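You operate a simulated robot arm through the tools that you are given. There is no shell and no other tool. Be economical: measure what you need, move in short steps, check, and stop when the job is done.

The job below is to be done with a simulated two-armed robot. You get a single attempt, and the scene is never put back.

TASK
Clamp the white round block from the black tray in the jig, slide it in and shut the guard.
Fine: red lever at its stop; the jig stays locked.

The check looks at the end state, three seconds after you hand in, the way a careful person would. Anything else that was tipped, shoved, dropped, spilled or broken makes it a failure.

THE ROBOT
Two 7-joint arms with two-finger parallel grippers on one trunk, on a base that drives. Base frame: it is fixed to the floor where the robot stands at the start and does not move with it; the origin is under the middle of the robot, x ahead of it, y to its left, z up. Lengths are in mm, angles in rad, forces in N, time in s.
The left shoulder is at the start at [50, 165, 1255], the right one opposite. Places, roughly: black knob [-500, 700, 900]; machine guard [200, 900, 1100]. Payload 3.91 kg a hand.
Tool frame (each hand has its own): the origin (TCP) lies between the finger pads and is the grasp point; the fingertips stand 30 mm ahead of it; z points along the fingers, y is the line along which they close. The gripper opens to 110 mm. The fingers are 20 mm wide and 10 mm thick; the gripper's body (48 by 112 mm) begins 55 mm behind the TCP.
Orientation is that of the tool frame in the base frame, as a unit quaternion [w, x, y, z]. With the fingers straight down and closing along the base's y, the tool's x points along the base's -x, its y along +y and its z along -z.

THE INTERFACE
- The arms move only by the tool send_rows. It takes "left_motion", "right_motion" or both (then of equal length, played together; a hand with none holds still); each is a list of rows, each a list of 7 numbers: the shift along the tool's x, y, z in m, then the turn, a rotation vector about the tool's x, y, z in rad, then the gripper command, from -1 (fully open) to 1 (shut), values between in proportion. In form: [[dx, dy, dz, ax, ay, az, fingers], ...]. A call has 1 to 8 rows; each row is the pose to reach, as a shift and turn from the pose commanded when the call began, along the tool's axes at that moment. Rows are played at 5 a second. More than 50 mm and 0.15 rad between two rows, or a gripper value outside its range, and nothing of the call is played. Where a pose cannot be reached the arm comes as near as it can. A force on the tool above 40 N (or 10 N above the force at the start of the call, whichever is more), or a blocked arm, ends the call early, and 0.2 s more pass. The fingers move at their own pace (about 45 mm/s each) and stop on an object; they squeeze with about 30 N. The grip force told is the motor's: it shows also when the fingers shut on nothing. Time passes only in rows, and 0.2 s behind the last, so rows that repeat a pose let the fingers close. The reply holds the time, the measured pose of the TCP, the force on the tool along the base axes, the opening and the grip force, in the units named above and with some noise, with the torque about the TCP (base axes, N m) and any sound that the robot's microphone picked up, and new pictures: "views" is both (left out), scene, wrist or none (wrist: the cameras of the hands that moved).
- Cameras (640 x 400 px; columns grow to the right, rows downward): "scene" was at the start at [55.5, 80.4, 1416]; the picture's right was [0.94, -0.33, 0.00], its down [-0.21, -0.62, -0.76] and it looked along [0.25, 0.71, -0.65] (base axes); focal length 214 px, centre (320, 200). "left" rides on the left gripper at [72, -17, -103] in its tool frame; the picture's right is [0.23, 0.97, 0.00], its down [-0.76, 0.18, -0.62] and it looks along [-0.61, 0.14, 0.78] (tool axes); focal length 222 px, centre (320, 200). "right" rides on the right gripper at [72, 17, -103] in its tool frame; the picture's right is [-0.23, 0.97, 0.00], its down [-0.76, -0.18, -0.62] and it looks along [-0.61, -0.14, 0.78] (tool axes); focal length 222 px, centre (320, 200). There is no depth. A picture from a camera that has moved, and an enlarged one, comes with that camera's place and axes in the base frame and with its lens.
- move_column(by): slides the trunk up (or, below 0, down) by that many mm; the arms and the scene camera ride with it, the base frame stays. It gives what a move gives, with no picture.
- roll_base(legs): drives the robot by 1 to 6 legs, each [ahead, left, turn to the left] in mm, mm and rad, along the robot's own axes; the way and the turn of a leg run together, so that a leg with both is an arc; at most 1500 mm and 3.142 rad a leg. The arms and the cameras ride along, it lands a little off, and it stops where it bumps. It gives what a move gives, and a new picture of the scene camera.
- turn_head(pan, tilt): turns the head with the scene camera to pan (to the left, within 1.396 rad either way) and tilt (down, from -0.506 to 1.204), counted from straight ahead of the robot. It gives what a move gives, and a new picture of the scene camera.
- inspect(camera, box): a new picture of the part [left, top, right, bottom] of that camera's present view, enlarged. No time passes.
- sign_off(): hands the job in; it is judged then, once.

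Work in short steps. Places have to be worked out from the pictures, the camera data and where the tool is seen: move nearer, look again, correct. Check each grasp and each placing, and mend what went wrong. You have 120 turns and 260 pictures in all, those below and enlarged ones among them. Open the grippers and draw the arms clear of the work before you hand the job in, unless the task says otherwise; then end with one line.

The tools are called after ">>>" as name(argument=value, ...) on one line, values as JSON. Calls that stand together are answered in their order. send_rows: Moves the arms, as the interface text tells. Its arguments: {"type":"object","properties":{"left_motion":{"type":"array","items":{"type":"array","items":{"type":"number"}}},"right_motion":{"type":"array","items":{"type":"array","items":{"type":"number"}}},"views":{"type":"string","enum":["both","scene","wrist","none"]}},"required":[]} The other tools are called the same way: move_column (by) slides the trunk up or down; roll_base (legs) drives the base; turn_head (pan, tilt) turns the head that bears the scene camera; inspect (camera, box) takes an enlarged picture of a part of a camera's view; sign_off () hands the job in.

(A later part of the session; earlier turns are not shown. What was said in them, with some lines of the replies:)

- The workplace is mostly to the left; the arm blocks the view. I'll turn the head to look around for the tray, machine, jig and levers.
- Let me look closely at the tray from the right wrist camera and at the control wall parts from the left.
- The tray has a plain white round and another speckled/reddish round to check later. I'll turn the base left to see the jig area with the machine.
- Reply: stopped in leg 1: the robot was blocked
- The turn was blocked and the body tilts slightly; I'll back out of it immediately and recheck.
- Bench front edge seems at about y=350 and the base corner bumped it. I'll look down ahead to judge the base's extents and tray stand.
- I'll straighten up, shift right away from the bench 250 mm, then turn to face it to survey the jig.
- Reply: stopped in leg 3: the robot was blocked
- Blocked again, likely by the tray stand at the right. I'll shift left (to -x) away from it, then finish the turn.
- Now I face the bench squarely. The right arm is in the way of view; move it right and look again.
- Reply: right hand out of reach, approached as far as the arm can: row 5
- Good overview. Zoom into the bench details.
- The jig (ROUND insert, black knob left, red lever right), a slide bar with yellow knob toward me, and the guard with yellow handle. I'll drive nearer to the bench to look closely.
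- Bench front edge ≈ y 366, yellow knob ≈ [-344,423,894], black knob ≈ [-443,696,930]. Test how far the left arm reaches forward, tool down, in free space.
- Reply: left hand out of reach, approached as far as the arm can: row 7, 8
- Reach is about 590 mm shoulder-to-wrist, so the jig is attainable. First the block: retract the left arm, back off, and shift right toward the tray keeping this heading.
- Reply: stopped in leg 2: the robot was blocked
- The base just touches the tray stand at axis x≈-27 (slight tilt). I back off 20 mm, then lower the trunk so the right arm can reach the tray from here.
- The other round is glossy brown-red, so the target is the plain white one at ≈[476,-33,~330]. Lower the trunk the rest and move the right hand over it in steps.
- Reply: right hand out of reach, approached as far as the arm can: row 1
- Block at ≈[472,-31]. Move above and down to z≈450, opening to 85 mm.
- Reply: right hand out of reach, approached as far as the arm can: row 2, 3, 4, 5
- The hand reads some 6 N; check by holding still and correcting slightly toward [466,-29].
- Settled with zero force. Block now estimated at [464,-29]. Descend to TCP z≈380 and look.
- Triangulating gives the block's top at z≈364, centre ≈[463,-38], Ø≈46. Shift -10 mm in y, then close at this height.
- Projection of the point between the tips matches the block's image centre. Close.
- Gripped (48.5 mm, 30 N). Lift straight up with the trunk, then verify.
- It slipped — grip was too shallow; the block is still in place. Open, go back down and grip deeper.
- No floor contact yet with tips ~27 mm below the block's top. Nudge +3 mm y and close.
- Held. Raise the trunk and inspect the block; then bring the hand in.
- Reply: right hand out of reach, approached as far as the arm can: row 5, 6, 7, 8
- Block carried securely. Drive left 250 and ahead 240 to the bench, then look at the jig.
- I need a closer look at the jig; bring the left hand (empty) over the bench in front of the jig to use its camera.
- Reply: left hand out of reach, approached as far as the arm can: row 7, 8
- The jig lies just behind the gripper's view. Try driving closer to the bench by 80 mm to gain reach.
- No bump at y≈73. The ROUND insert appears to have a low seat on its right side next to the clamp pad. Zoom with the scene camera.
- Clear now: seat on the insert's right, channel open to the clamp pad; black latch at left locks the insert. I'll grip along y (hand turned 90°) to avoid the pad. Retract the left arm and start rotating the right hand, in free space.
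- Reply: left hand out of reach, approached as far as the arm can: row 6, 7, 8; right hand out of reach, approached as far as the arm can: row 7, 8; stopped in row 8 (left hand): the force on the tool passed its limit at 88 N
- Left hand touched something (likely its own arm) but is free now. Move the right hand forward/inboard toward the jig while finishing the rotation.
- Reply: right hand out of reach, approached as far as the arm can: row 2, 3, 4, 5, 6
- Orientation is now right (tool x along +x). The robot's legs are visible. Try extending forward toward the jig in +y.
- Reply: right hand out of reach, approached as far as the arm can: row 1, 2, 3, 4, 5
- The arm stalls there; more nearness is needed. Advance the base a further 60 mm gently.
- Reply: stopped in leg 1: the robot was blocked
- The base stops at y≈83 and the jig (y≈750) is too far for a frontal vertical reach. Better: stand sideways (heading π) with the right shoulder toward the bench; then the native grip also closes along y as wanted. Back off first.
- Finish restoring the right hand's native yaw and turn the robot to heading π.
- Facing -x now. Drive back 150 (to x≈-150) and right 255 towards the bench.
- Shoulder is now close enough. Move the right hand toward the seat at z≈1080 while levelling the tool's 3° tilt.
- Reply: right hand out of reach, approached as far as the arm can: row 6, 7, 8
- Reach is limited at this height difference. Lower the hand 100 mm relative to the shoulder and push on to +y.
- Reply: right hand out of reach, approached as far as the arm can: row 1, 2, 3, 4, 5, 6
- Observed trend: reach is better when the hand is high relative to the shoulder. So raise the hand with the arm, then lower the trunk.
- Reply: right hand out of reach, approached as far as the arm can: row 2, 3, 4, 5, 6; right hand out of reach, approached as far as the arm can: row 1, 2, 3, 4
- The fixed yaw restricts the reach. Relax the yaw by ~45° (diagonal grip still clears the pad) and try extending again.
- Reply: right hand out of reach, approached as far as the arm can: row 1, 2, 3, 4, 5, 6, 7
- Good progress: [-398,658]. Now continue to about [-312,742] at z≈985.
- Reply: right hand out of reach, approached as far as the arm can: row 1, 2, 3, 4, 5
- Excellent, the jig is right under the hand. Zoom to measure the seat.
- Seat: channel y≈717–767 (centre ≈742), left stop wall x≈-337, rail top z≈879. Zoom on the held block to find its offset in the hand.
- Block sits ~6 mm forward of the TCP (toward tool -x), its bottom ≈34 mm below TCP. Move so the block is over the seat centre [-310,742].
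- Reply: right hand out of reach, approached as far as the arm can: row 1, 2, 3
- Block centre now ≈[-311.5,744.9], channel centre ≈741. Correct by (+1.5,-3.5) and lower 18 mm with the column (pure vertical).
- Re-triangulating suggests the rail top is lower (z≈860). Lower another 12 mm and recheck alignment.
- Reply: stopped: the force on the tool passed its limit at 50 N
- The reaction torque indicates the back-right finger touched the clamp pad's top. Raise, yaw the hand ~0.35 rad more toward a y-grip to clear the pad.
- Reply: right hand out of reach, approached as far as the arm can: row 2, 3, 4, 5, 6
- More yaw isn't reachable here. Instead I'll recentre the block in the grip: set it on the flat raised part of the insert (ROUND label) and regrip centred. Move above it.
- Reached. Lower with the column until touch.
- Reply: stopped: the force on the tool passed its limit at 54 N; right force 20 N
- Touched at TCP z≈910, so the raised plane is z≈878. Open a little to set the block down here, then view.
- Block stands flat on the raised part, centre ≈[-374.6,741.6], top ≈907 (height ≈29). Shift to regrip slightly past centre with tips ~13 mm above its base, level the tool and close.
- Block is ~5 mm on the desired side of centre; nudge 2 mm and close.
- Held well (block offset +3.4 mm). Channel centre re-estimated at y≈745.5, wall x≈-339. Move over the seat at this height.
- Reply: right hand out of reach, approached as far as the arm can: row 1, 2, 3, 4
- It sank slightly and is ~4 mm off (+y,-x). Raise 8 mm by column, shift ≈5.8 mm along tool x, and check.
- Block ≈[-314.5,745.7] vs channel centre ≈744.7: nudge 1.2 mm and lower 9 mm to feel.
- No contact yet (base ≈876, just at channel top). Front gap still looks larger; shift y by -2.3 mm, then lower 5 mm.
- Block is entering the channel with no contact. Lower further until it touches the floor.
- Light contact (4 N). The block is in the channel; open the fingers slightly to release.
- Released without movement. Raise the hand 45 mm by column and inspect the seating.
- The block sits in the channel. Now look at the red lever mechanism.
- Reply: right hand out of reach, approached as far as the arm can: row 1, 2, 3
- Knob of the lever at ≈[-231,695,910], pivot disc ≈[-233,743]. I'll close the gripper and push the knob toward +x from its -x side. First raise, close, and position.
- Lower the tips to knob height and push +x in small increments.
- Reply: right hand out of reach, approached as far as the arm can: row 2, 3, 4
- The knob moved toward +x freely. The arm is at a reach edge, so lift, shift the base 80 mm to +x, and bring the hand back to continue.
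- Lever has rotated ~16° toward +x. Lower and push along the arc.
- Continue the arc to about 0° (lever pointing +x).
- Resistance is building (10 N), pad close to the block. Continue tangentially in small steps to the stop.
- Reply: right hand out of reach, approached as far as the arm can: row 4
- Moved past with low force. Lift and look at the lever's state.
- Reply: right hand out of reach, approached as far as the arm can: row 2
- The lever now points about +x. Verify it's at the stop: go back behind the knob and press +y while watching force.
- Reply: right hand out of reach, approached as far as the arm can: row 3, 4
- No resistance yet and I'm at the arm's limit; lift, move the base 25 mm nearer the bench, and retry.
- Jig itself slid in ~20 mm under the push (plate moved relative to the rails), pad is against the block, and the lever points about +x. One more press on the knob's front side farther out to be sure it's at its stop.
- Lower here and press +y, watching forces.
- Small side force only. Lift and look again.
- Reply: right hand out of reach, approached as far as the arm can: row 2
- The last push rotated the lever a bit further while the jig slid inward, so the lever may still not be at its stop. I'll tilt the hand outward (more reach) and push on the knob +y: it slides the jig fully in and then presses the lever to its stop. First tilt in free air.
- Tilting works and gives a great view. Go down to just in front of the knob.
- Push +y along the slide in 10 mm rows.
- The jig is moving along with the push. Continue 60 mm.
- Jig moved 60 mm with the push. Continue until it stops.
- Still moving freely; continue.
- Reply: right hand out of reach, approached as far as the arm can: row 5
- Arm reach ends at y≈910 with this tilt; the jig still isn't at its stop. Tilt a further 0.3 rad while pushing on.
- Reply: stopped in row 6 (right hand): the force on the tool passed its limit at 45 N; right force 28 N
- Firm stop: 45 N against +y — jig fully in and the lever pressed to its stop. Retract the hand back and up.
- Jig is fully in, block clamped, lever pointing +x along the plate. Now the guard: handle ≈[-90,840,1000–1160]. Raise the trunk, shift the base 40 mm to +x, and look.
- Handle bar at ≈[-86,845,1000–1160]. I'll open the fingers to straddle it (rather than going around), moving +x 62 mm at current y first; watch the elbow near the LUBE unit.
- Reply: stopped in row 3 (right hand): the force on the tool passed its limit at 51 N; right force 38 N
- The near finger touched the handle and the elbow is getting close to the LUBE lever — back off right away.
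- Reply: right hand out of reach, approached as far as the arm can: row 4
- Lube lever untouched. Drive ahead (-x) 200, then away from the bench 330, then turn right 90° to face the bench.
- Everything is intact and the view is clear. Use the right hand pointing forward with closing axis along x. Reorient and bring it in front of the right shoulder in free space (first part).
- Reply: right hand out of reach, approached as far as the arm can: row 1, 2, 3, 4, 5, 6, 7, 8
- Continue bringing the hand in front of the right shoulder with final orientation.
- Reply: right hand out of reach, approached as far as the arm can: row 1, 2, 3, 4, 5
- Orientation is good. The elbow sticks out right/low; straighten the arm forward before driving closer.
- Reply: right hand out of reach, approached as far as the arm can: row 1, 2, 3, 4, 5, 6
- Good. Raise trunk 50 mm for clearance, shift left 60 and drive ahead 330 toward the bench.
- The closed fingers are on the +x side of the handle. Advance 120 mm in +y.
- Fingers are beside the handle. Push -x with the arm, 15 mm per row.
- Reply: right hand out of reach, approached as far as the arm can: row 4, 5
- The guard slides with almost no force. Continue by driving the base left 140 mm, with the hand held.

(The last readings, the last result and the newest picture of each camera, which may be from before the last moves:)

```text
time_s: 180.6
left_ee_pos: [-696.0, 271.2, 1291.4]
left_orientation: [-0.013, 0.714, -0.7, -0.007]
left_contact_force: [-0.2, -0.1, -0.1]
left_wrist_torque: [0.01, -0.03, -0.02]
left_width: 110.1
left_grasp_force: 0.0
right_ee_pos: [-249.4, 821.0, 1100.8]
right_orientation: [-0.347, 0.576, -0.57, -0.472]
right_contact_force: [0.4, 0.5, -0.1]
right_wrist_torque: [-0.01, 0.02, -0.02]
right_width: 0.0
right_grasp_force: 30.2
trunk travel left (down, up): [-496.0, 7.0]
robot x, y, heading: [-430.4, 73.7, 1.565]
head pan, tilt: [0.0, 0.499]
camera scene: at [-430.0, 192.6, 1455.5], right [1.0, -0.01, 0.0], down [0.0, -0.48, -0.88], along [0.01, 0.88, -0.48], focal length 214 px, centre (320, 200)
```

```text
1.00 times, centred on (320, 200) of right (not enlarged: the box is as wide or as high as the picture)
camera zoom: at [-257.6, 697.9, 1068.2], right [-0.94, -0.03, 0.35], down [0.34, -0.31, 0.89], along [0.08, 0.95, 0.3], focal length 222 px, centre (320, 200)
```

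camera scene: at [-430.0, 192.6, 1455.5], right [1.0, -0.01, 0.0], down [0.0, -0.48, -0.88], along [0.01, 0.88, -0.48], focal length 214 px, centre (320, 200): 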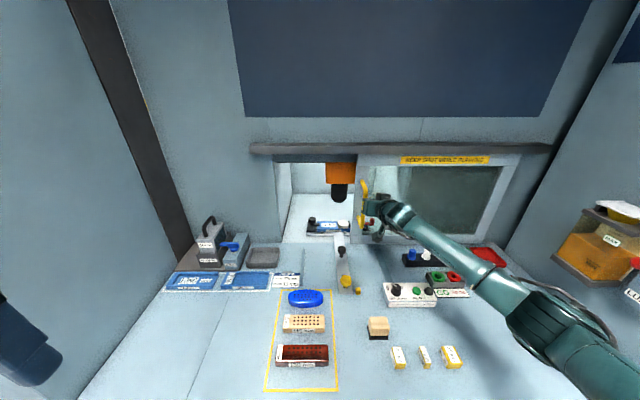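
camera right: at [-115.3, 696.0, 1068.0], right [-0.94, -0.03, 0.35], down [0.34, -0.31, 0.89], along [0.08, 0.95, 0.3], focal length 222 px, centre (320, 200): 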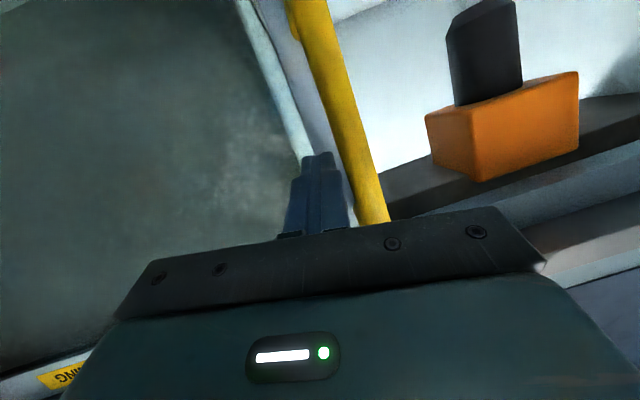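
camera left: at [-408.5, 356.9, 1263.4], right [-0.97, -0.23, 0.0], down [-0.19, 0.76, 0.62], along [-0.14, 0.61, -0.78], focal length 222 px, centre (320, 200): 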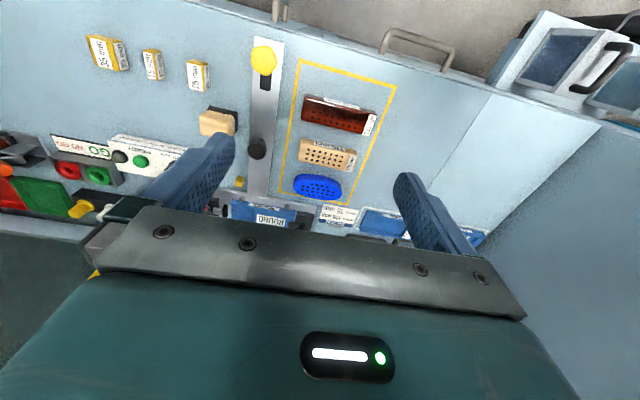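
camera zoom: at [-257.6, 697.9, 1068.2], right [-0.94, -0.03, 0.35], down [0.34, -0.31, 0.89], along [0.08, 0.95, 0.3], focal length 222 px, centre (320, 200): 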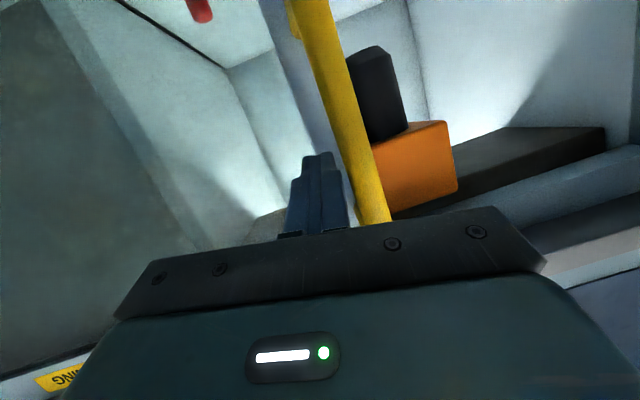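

Guard is following. Drive left another 65 mm (keeping clear of the side table), then continue with the arm.

>>> roll_base(legs=[[0, 65, 0]])

>>> send_rows(right_motion=[[0.0032, 0.0295, 0.0044, 0, 0, -0.0, 1], [0.0064, 0.059, 0.0088, -0.05, 0, 0, 1], [0.0096, 0.0885, 0.013, -0.1, 0, 0, 1], [0.0128, 0.118, 0.0176, -0.15, 0, 0, 1]], views="both")

```text
time_s: 181.9
left_ee_pos: [-759.8, 272.1, 1290.6]
left_orientation: [-0.013, 0.713, -0.701, -0.007]
left_contact_force: [0.1, 0.4, -0.7]
left_wrist_torque: [-0.04, -0.02, -0.01]
left_width: 109.9
left_grasp_force: 0.0
right_ee_pos: [-313.6, 820.3, 1100.7]
right_orientation: [-0.346, 0.576, -0.57, -0.472]
right_contact_force: [0.1, -0.9, 0.1]
right_wrist_torque: [-0.03, 0.0, -0.04]
right_width: 0.0
right_grasp_force: 29.7
trunk travel left (down, up): [-496.0, 7.0]
robot x, y, heading: [-493.5, 75.5, 1.56]
head pan, tilt: [0.0, 0.499]
camera scene: at [-493.7, 193.1, 1455.5], right [1.0, -0.01, 0.0], down [0.0, -0.48, -0.88], along [0.01, 0.88, -0.48], focal length 214 px, centre (320, 200)
```

scene: 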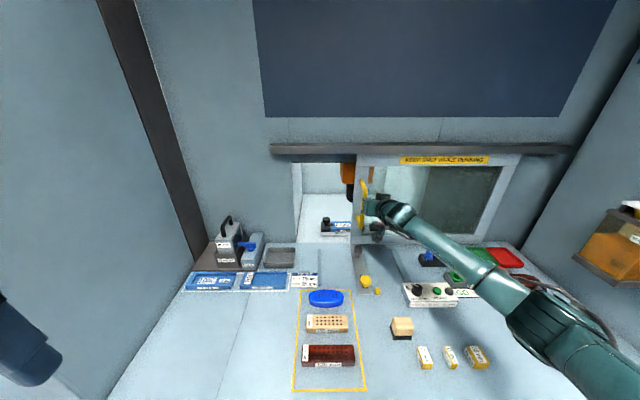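

```text
time_s: 182.9
left_ee_pos: [-759.7, 271.9, 1290.8]
left_orientation: [-0.014, 0.712, -0.702, -0.006]
left_contact_force: [-0.1, -0.6, 0.4]
left_wrist_torque: [0.01, -0.02, 0.02]
left_width: 109.9
left_grasp_force: 0.0
right_ee_pos: [-427.3, 822.1, 1097.6]
right_orientation: [-0.3, 0.602, -0.532, -0.514]
right_contact_force: [-0.8, 0.0, -0.7]
right_wrist_torque: [0.01, 0.0, 0.0]
right_width: 0.0
right_grasp_force: 30.0
right hand out of reach, approached as far as the arm can: row 1, 2, 3, 4
trunk travel left (down, up): [-496.0, 7.0]
robot x, y, heading: [-490.8, 71.8, 1.557]
head pan, tilt: [0.0, 0.499]
camera scene: at [-494.2, 192.7, 1455.5], right [1.0, -0.01, 0.0], down [0.0, -0.48, -0.88], along [0.01, 0.88, -0.48], focal length 214 px, centre (320, 200)
camera right: at [-418.6, 699.5, 1062.5], right [-0.9, -0.17, 0.39], down [0.43, -0.27, 0.86], along [-0.04, 0.95, 0.32], focal length 222 px, centre (320, 200)
```

scene: 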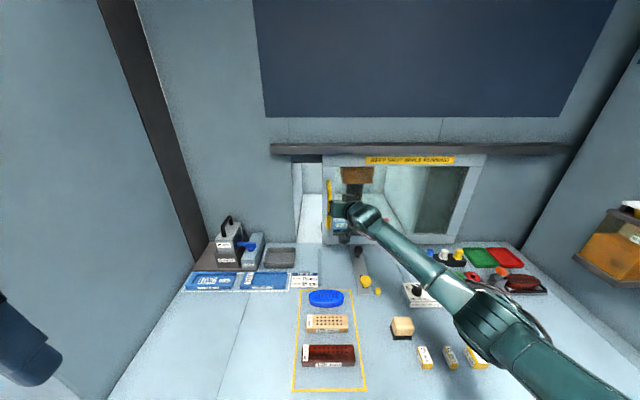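
right: 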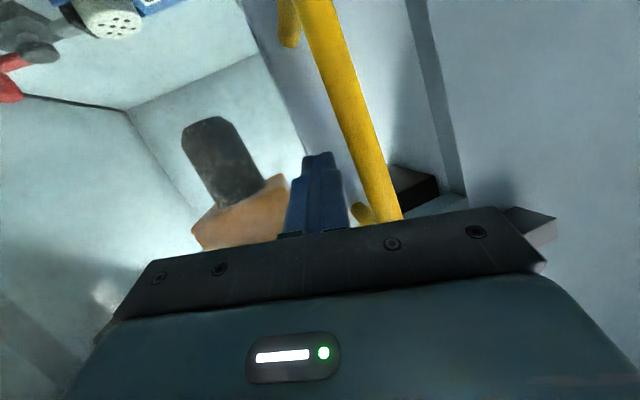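

Nearly shut — about 100 mm left. Continue -x with the arm in 25 mm rows until it stops.

>>> send_rows(right_motion=[[0.0024, 0.0237, 0.0075, 0, 0, 0, 1], [0.0047, 0.0475, 0.015, 0, 0, 0, 1], [0.007, 0.0712, 0.0225, 0, 0, 0, 1], [0.0094, 0.0949, 0.03, 0, 0, 0, 1], [0.0118, 0.1186, 0.0375, 0, 0, 0, 1]], views="both")

```text
time_s: 184.1
left_ee_pos: [-760.3, 270.7, 1290.9]
left_orientation: [-0.014, 0.713, -0.701, -0.007]
left_contact_force: [-0.5, 0.0, -0.2]
left_wrist_torque: [-0.01, -0.02, 0.02]
left_width: 110.1
left_grasp_force: 0.1
right_ee_pos: [-553.5, 817.4, 1095.7]
right_orientation: [-0.299, 0.601, -0.532, -0.517]
right_contact_force: [0.7, 0.8, 0.0]
right_wrist_torque: [0.02, 0.02, 0.04]
right_width: 0.0
right_grasp_force: 29.4
right hand out of reach, approached as far as the arm can: row 1, 2, 3, 4
trunk travel left (down, up): [-496.0, 7.0]
robot x, y, heading: [-494.1, 77.1, 1.564]
head pan, tilt: [0.0, 0.499]
camera scene: at [-494.7, 190.7, 1455.8], right [1.0, -0.01, 0.0], down [0.0, -0.48, -0.88], along [0.01, 0.88, -0.48], focal length 214 px, centre (320, 200)
camera right: at [-544.6, 694.8, 1063.1], right [-0.9, -0.17, 0.4], down [0.43, -0.27, 0.86], along [-0.04, 0.95, 0.32], focal length 222 px, centre (320, 200)
```

scene: 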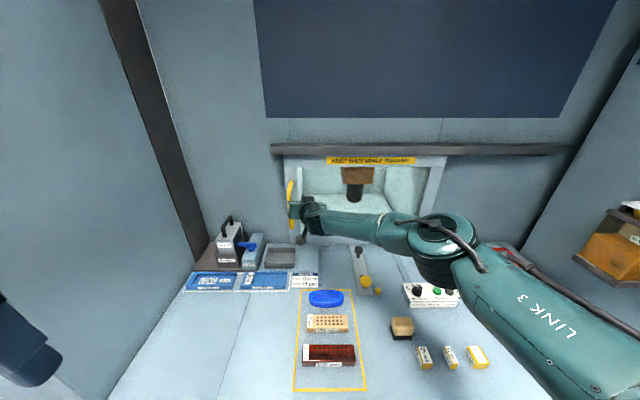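
right: 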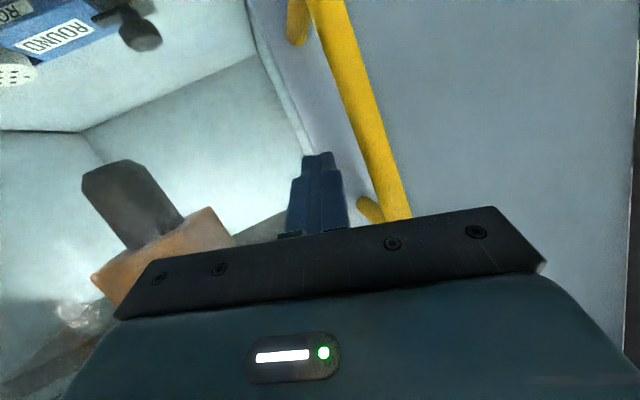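

The guard covers the opening; push a bit more to find its stop.

>>> send_rows(right_motion=[[0.0012, 0.0119, 0.0038, 0, 0, 0, 1], [0.0024, 0.0237, 0.0075, 0, 0, 0, 1], [0.0035, 0.0356, 0.0113, 0, 0, 0, 1], [0.0047, 0.0475, 0.015, 0, 0, 0, 1]], views="both")

```text
time_s: 185.0
left_ee_pos: [-758.7, 274.0, 1290.6]
left_orientation: [-0.014, 0.712, -0.702, -0.007]
left_contact_force: [-0.7, -0.2, 0.0]
left_wrist_torque: [0.01, -0.05, -0.01]
left_width: 110.0
left_grasp_force: 0.1
right_ee_pos: [-569.0, 830.7, 1093.3]
right_orientation: [-0.318, 0.59, -0.544, -0.505]
right_contact_force: [9.6, -2.6, 1.9]
right_wrist_torque: [-0.05, 0.02, 0.14]
right_width: 0.0
right_grasp_force: 30.2
trunk travel left (down, up): [-496.0, 7.0]
robot x, y, heading: [-493.5, 71.9, 1.558]
head pan, tilt: [0.0, 0.499]
stopped in row 4 (right hand): the force on the tool passed its limit at 44 N (the readings are from after the stop); the commanded pose is now the measured one
camera scene: at [-493.5, 192.9, 1455.5], right [1.0, -0.01, 0.0], down [0.0, -0.48, -0.88], along [0.01, 0.88, -0.48], focal length 214 px, centre (320, 200)
camera right: at [-567.0, 708.7, 1059.7], right [-0.91, -0.13, 0.38], down [0.4, -0.29, 0.87], along [0.0, 0.95, 0.32], focal length 222 px, centre (320, 200)
```

scene: 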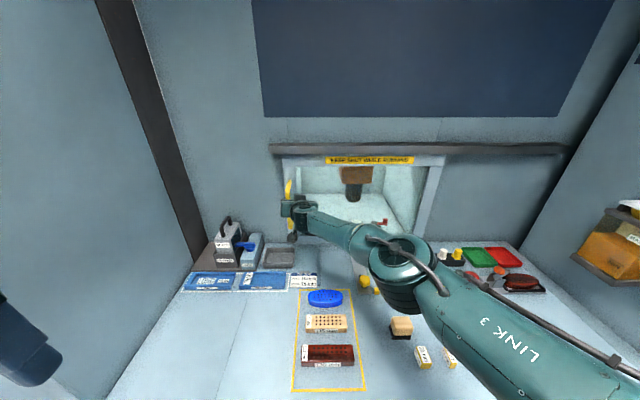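
right: 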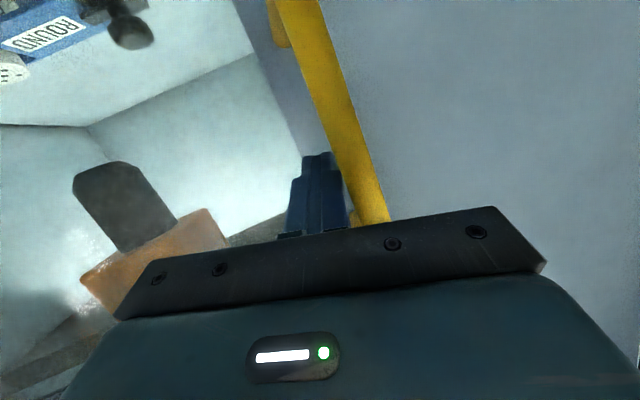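

Guard is firmly at its stop (44 N). Release by a small base move right, then drive straight back from the bench.

>>> roll_base(legs=[[0, -15, 0], [-340, 0, 0]])

>>> inspect(camera="scene", box=[260, 100, 460, 225])

>>> inspect(camera="right", box=[0, 0, 640, 400])

```text
time_s: 187.7
left_ee_pos: [-746.4, -74.8, 1290.6]
left_orientation: [-0.013, 0.713, -0.701, -0.007]
left_contact_force: [0.1, -0.2, -0.3]
left_wrist_torque: [0.0, 0.02, -0.02]
left_width: 109.9
left_grasp_force: 0.0
right_ee_pos: [-563.7, 480.8, 1094.2]
right_orientation: [-0.313, 0.594, -0.54, -0.508]
right_contact_force: [0.2, -0.1, 0.0]
right_wrist_torque: [-0.01, 0.04, -0.01]
right_width: 0.0
right_grasp_force: 29.8
trunk travel left (down, up): [-496.0, 7.0]
robot x, y, heading: [-480.5, -274.5, 1.558]
head pan, tilt: [0.0, 0.499]
camera scene: at [-481.4, -154.3, 1455.5], right [1.0, -0.01, 0.0], down [0.0, -0.48, -0.88], along [0.01, 0.88, -0.48], focal length 214 px, centre (320, 200)
```

scene: 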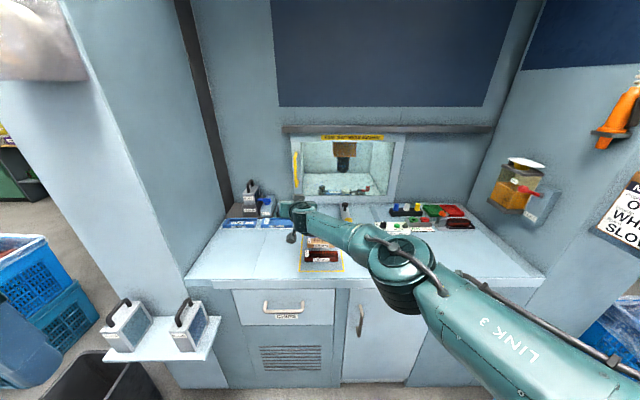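

```text
3.20 times, centred on (360, 162) of scene
camera zoom: at [-481.4, -154.3, 1455.5], right [1.0, -0.01, 0.0], down [0.0, -0.48, -0.88], along [0.01, 0.88, -0.48], focal length 686 px, centre (192, 320)
```

zoom: 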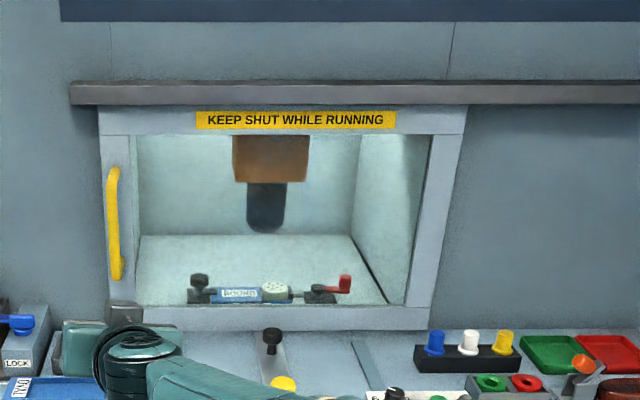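

```text
1.00 times, centred on (320, 200) of right (not enlarged: the box is as wide or as high as the picture)
camera zoom: at [-560.3, 359.5, 1059.7], right [-0.91, -0.14, 0.39], down [0.41, -0.29, 0.87], along [-0.01, 0.95, 0.32], focal length 222 px, centre (320, 200)
```

zoom: 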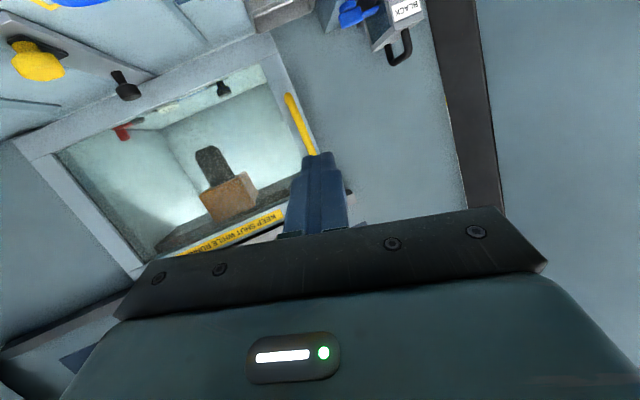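

Guard shut, block clamped in the jig, lever along its closed direction. Move back a bit more, open the gripper, and do a final check.

>>> roll_base(legs=[[-170, 0, 0]])

>>> send_rows(right_motion=[[0, 0, -0.02, 0, 0, 0, -1], [0, 0, -0.05, 0, 0, 0, -1], [0, 0, -0.05, 0, 0, 0, -1], [0, 0, -0.05, 0, 0, 0, -1], [0, 0, -0.05, 0, 0, 0, -1], [0, 0, -0.05, 0, 0, 0, -1], [0, 0, -0.05, 0, 0, 0, -1]], views="scene")

>>> inspect(camera="scene", box=[300, 130, 400, 195])

```text
time_s: 189.1
left_ee_pos: [-748.6, -245.2, 1290.9]
left_orientation: [-0.013, 0.713, -0.701, -0.007]
left_contact_force: [-0.3, -0.3, -0.2]
left_wrist_torque: [0.03, -0.02, 0.02]
left_width: 110.1
left_grasp_force: 0.0
right_ee_pos: [-563.7, 310.4, 1094.0]
right_orientation: [-0.314, 0.592, -0.542, -0.507]
right_contact_force: [1.0, 0.0, -0.3]
right_wrist_torque: [0.0, 0.01, 0.02]
right_width: 0.0
right_grasp_force: 29.8
trunk travel left (down, up): [-496.0, 7.0]
robot x, y, heading: [-480.0, -444.0, 1.561]
head pan, tilt: [0.0, 0.499]
camera scene: at [-482.7, -325.1, 1455.5], right [1.0, -0.01, 0.0], down [0.0, -0.48, -0.88], along [0.01, 0.88, -0.48], focal length 214 px, centre (320, 200)
```

scene: 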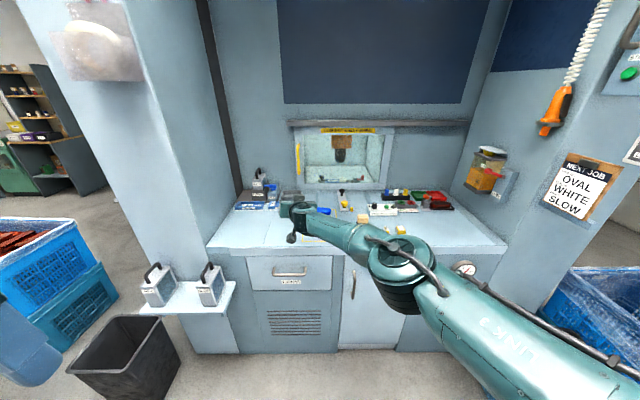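

```text
time_s: 190.7
left_ee_pos: [-749.3, -244.7, 1291.1]
left_orientation: [-0.013, 0.713, -0.701, -0.006]
left_contact_force: [0.2, 0.3, -0.6]
left_wrist_torque: [0.02, -0.04, 0.0]
left_width: 109.9
left_grasp_force: 0.0
right_ee_pos: [-551.6, 264.3, 1107.7]
right_orientation: [-0.314, 0.593, -0.541, -0.508]
right_contact_force: [0.1, 0.0, -0.2]
right_wrist_torque: [-0.02, 0.01, 0.03]
right_width: 110.1
right_grasp_force: 0.1
trunk travel left (down, up): [-496.0, 7.0]
robot x, y, heading: [-481.6, -446.8, 1.56]
head pan, tilt: [0.0, 0.499]
camera scene: at [-482.7, -324.3, 1455.4], right [1.0, -0.01, 0.0], down [0.0, -0.48, -0.88], along [0.01, 0.88, -0.48], focal length 214 px, centre (320, 200)
```

scene: 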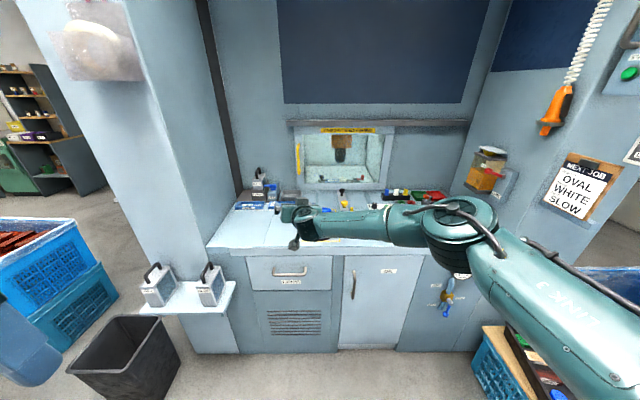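

```text
6.15 times, centred on (350, 162) of scene
camera zoom: at [-482.7, -324.3, 1455.4], right [1.0, -0.01, 0.0], down [0.0, -0.48, -0.88], along [0.01, 0.88, -0.48], focal length 1320 px, centre (135, 431)
```

zoom: 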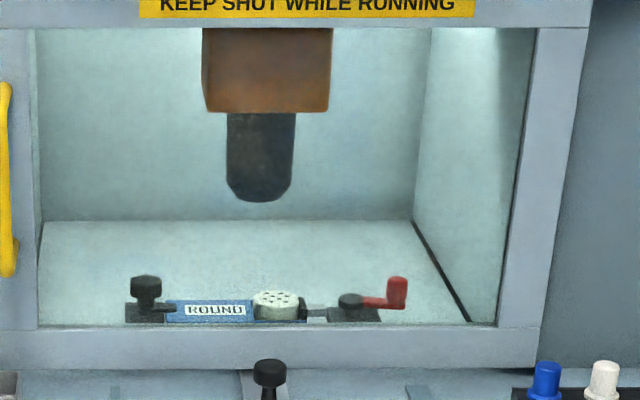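

The block is seated and clamped, the lever points sideways at its stop, the latch is still locked, the jig is fully in and the guard is shut. Arms are clear and grippers open, so I'm handing in.

>>> sign_off()

```text
The job is handed in.
```

The white round block is clamped in the jig, the red lever is pushed to its stop, the jig is slid fully in with its latch still locked, the guard is shut, and the job is handed in.
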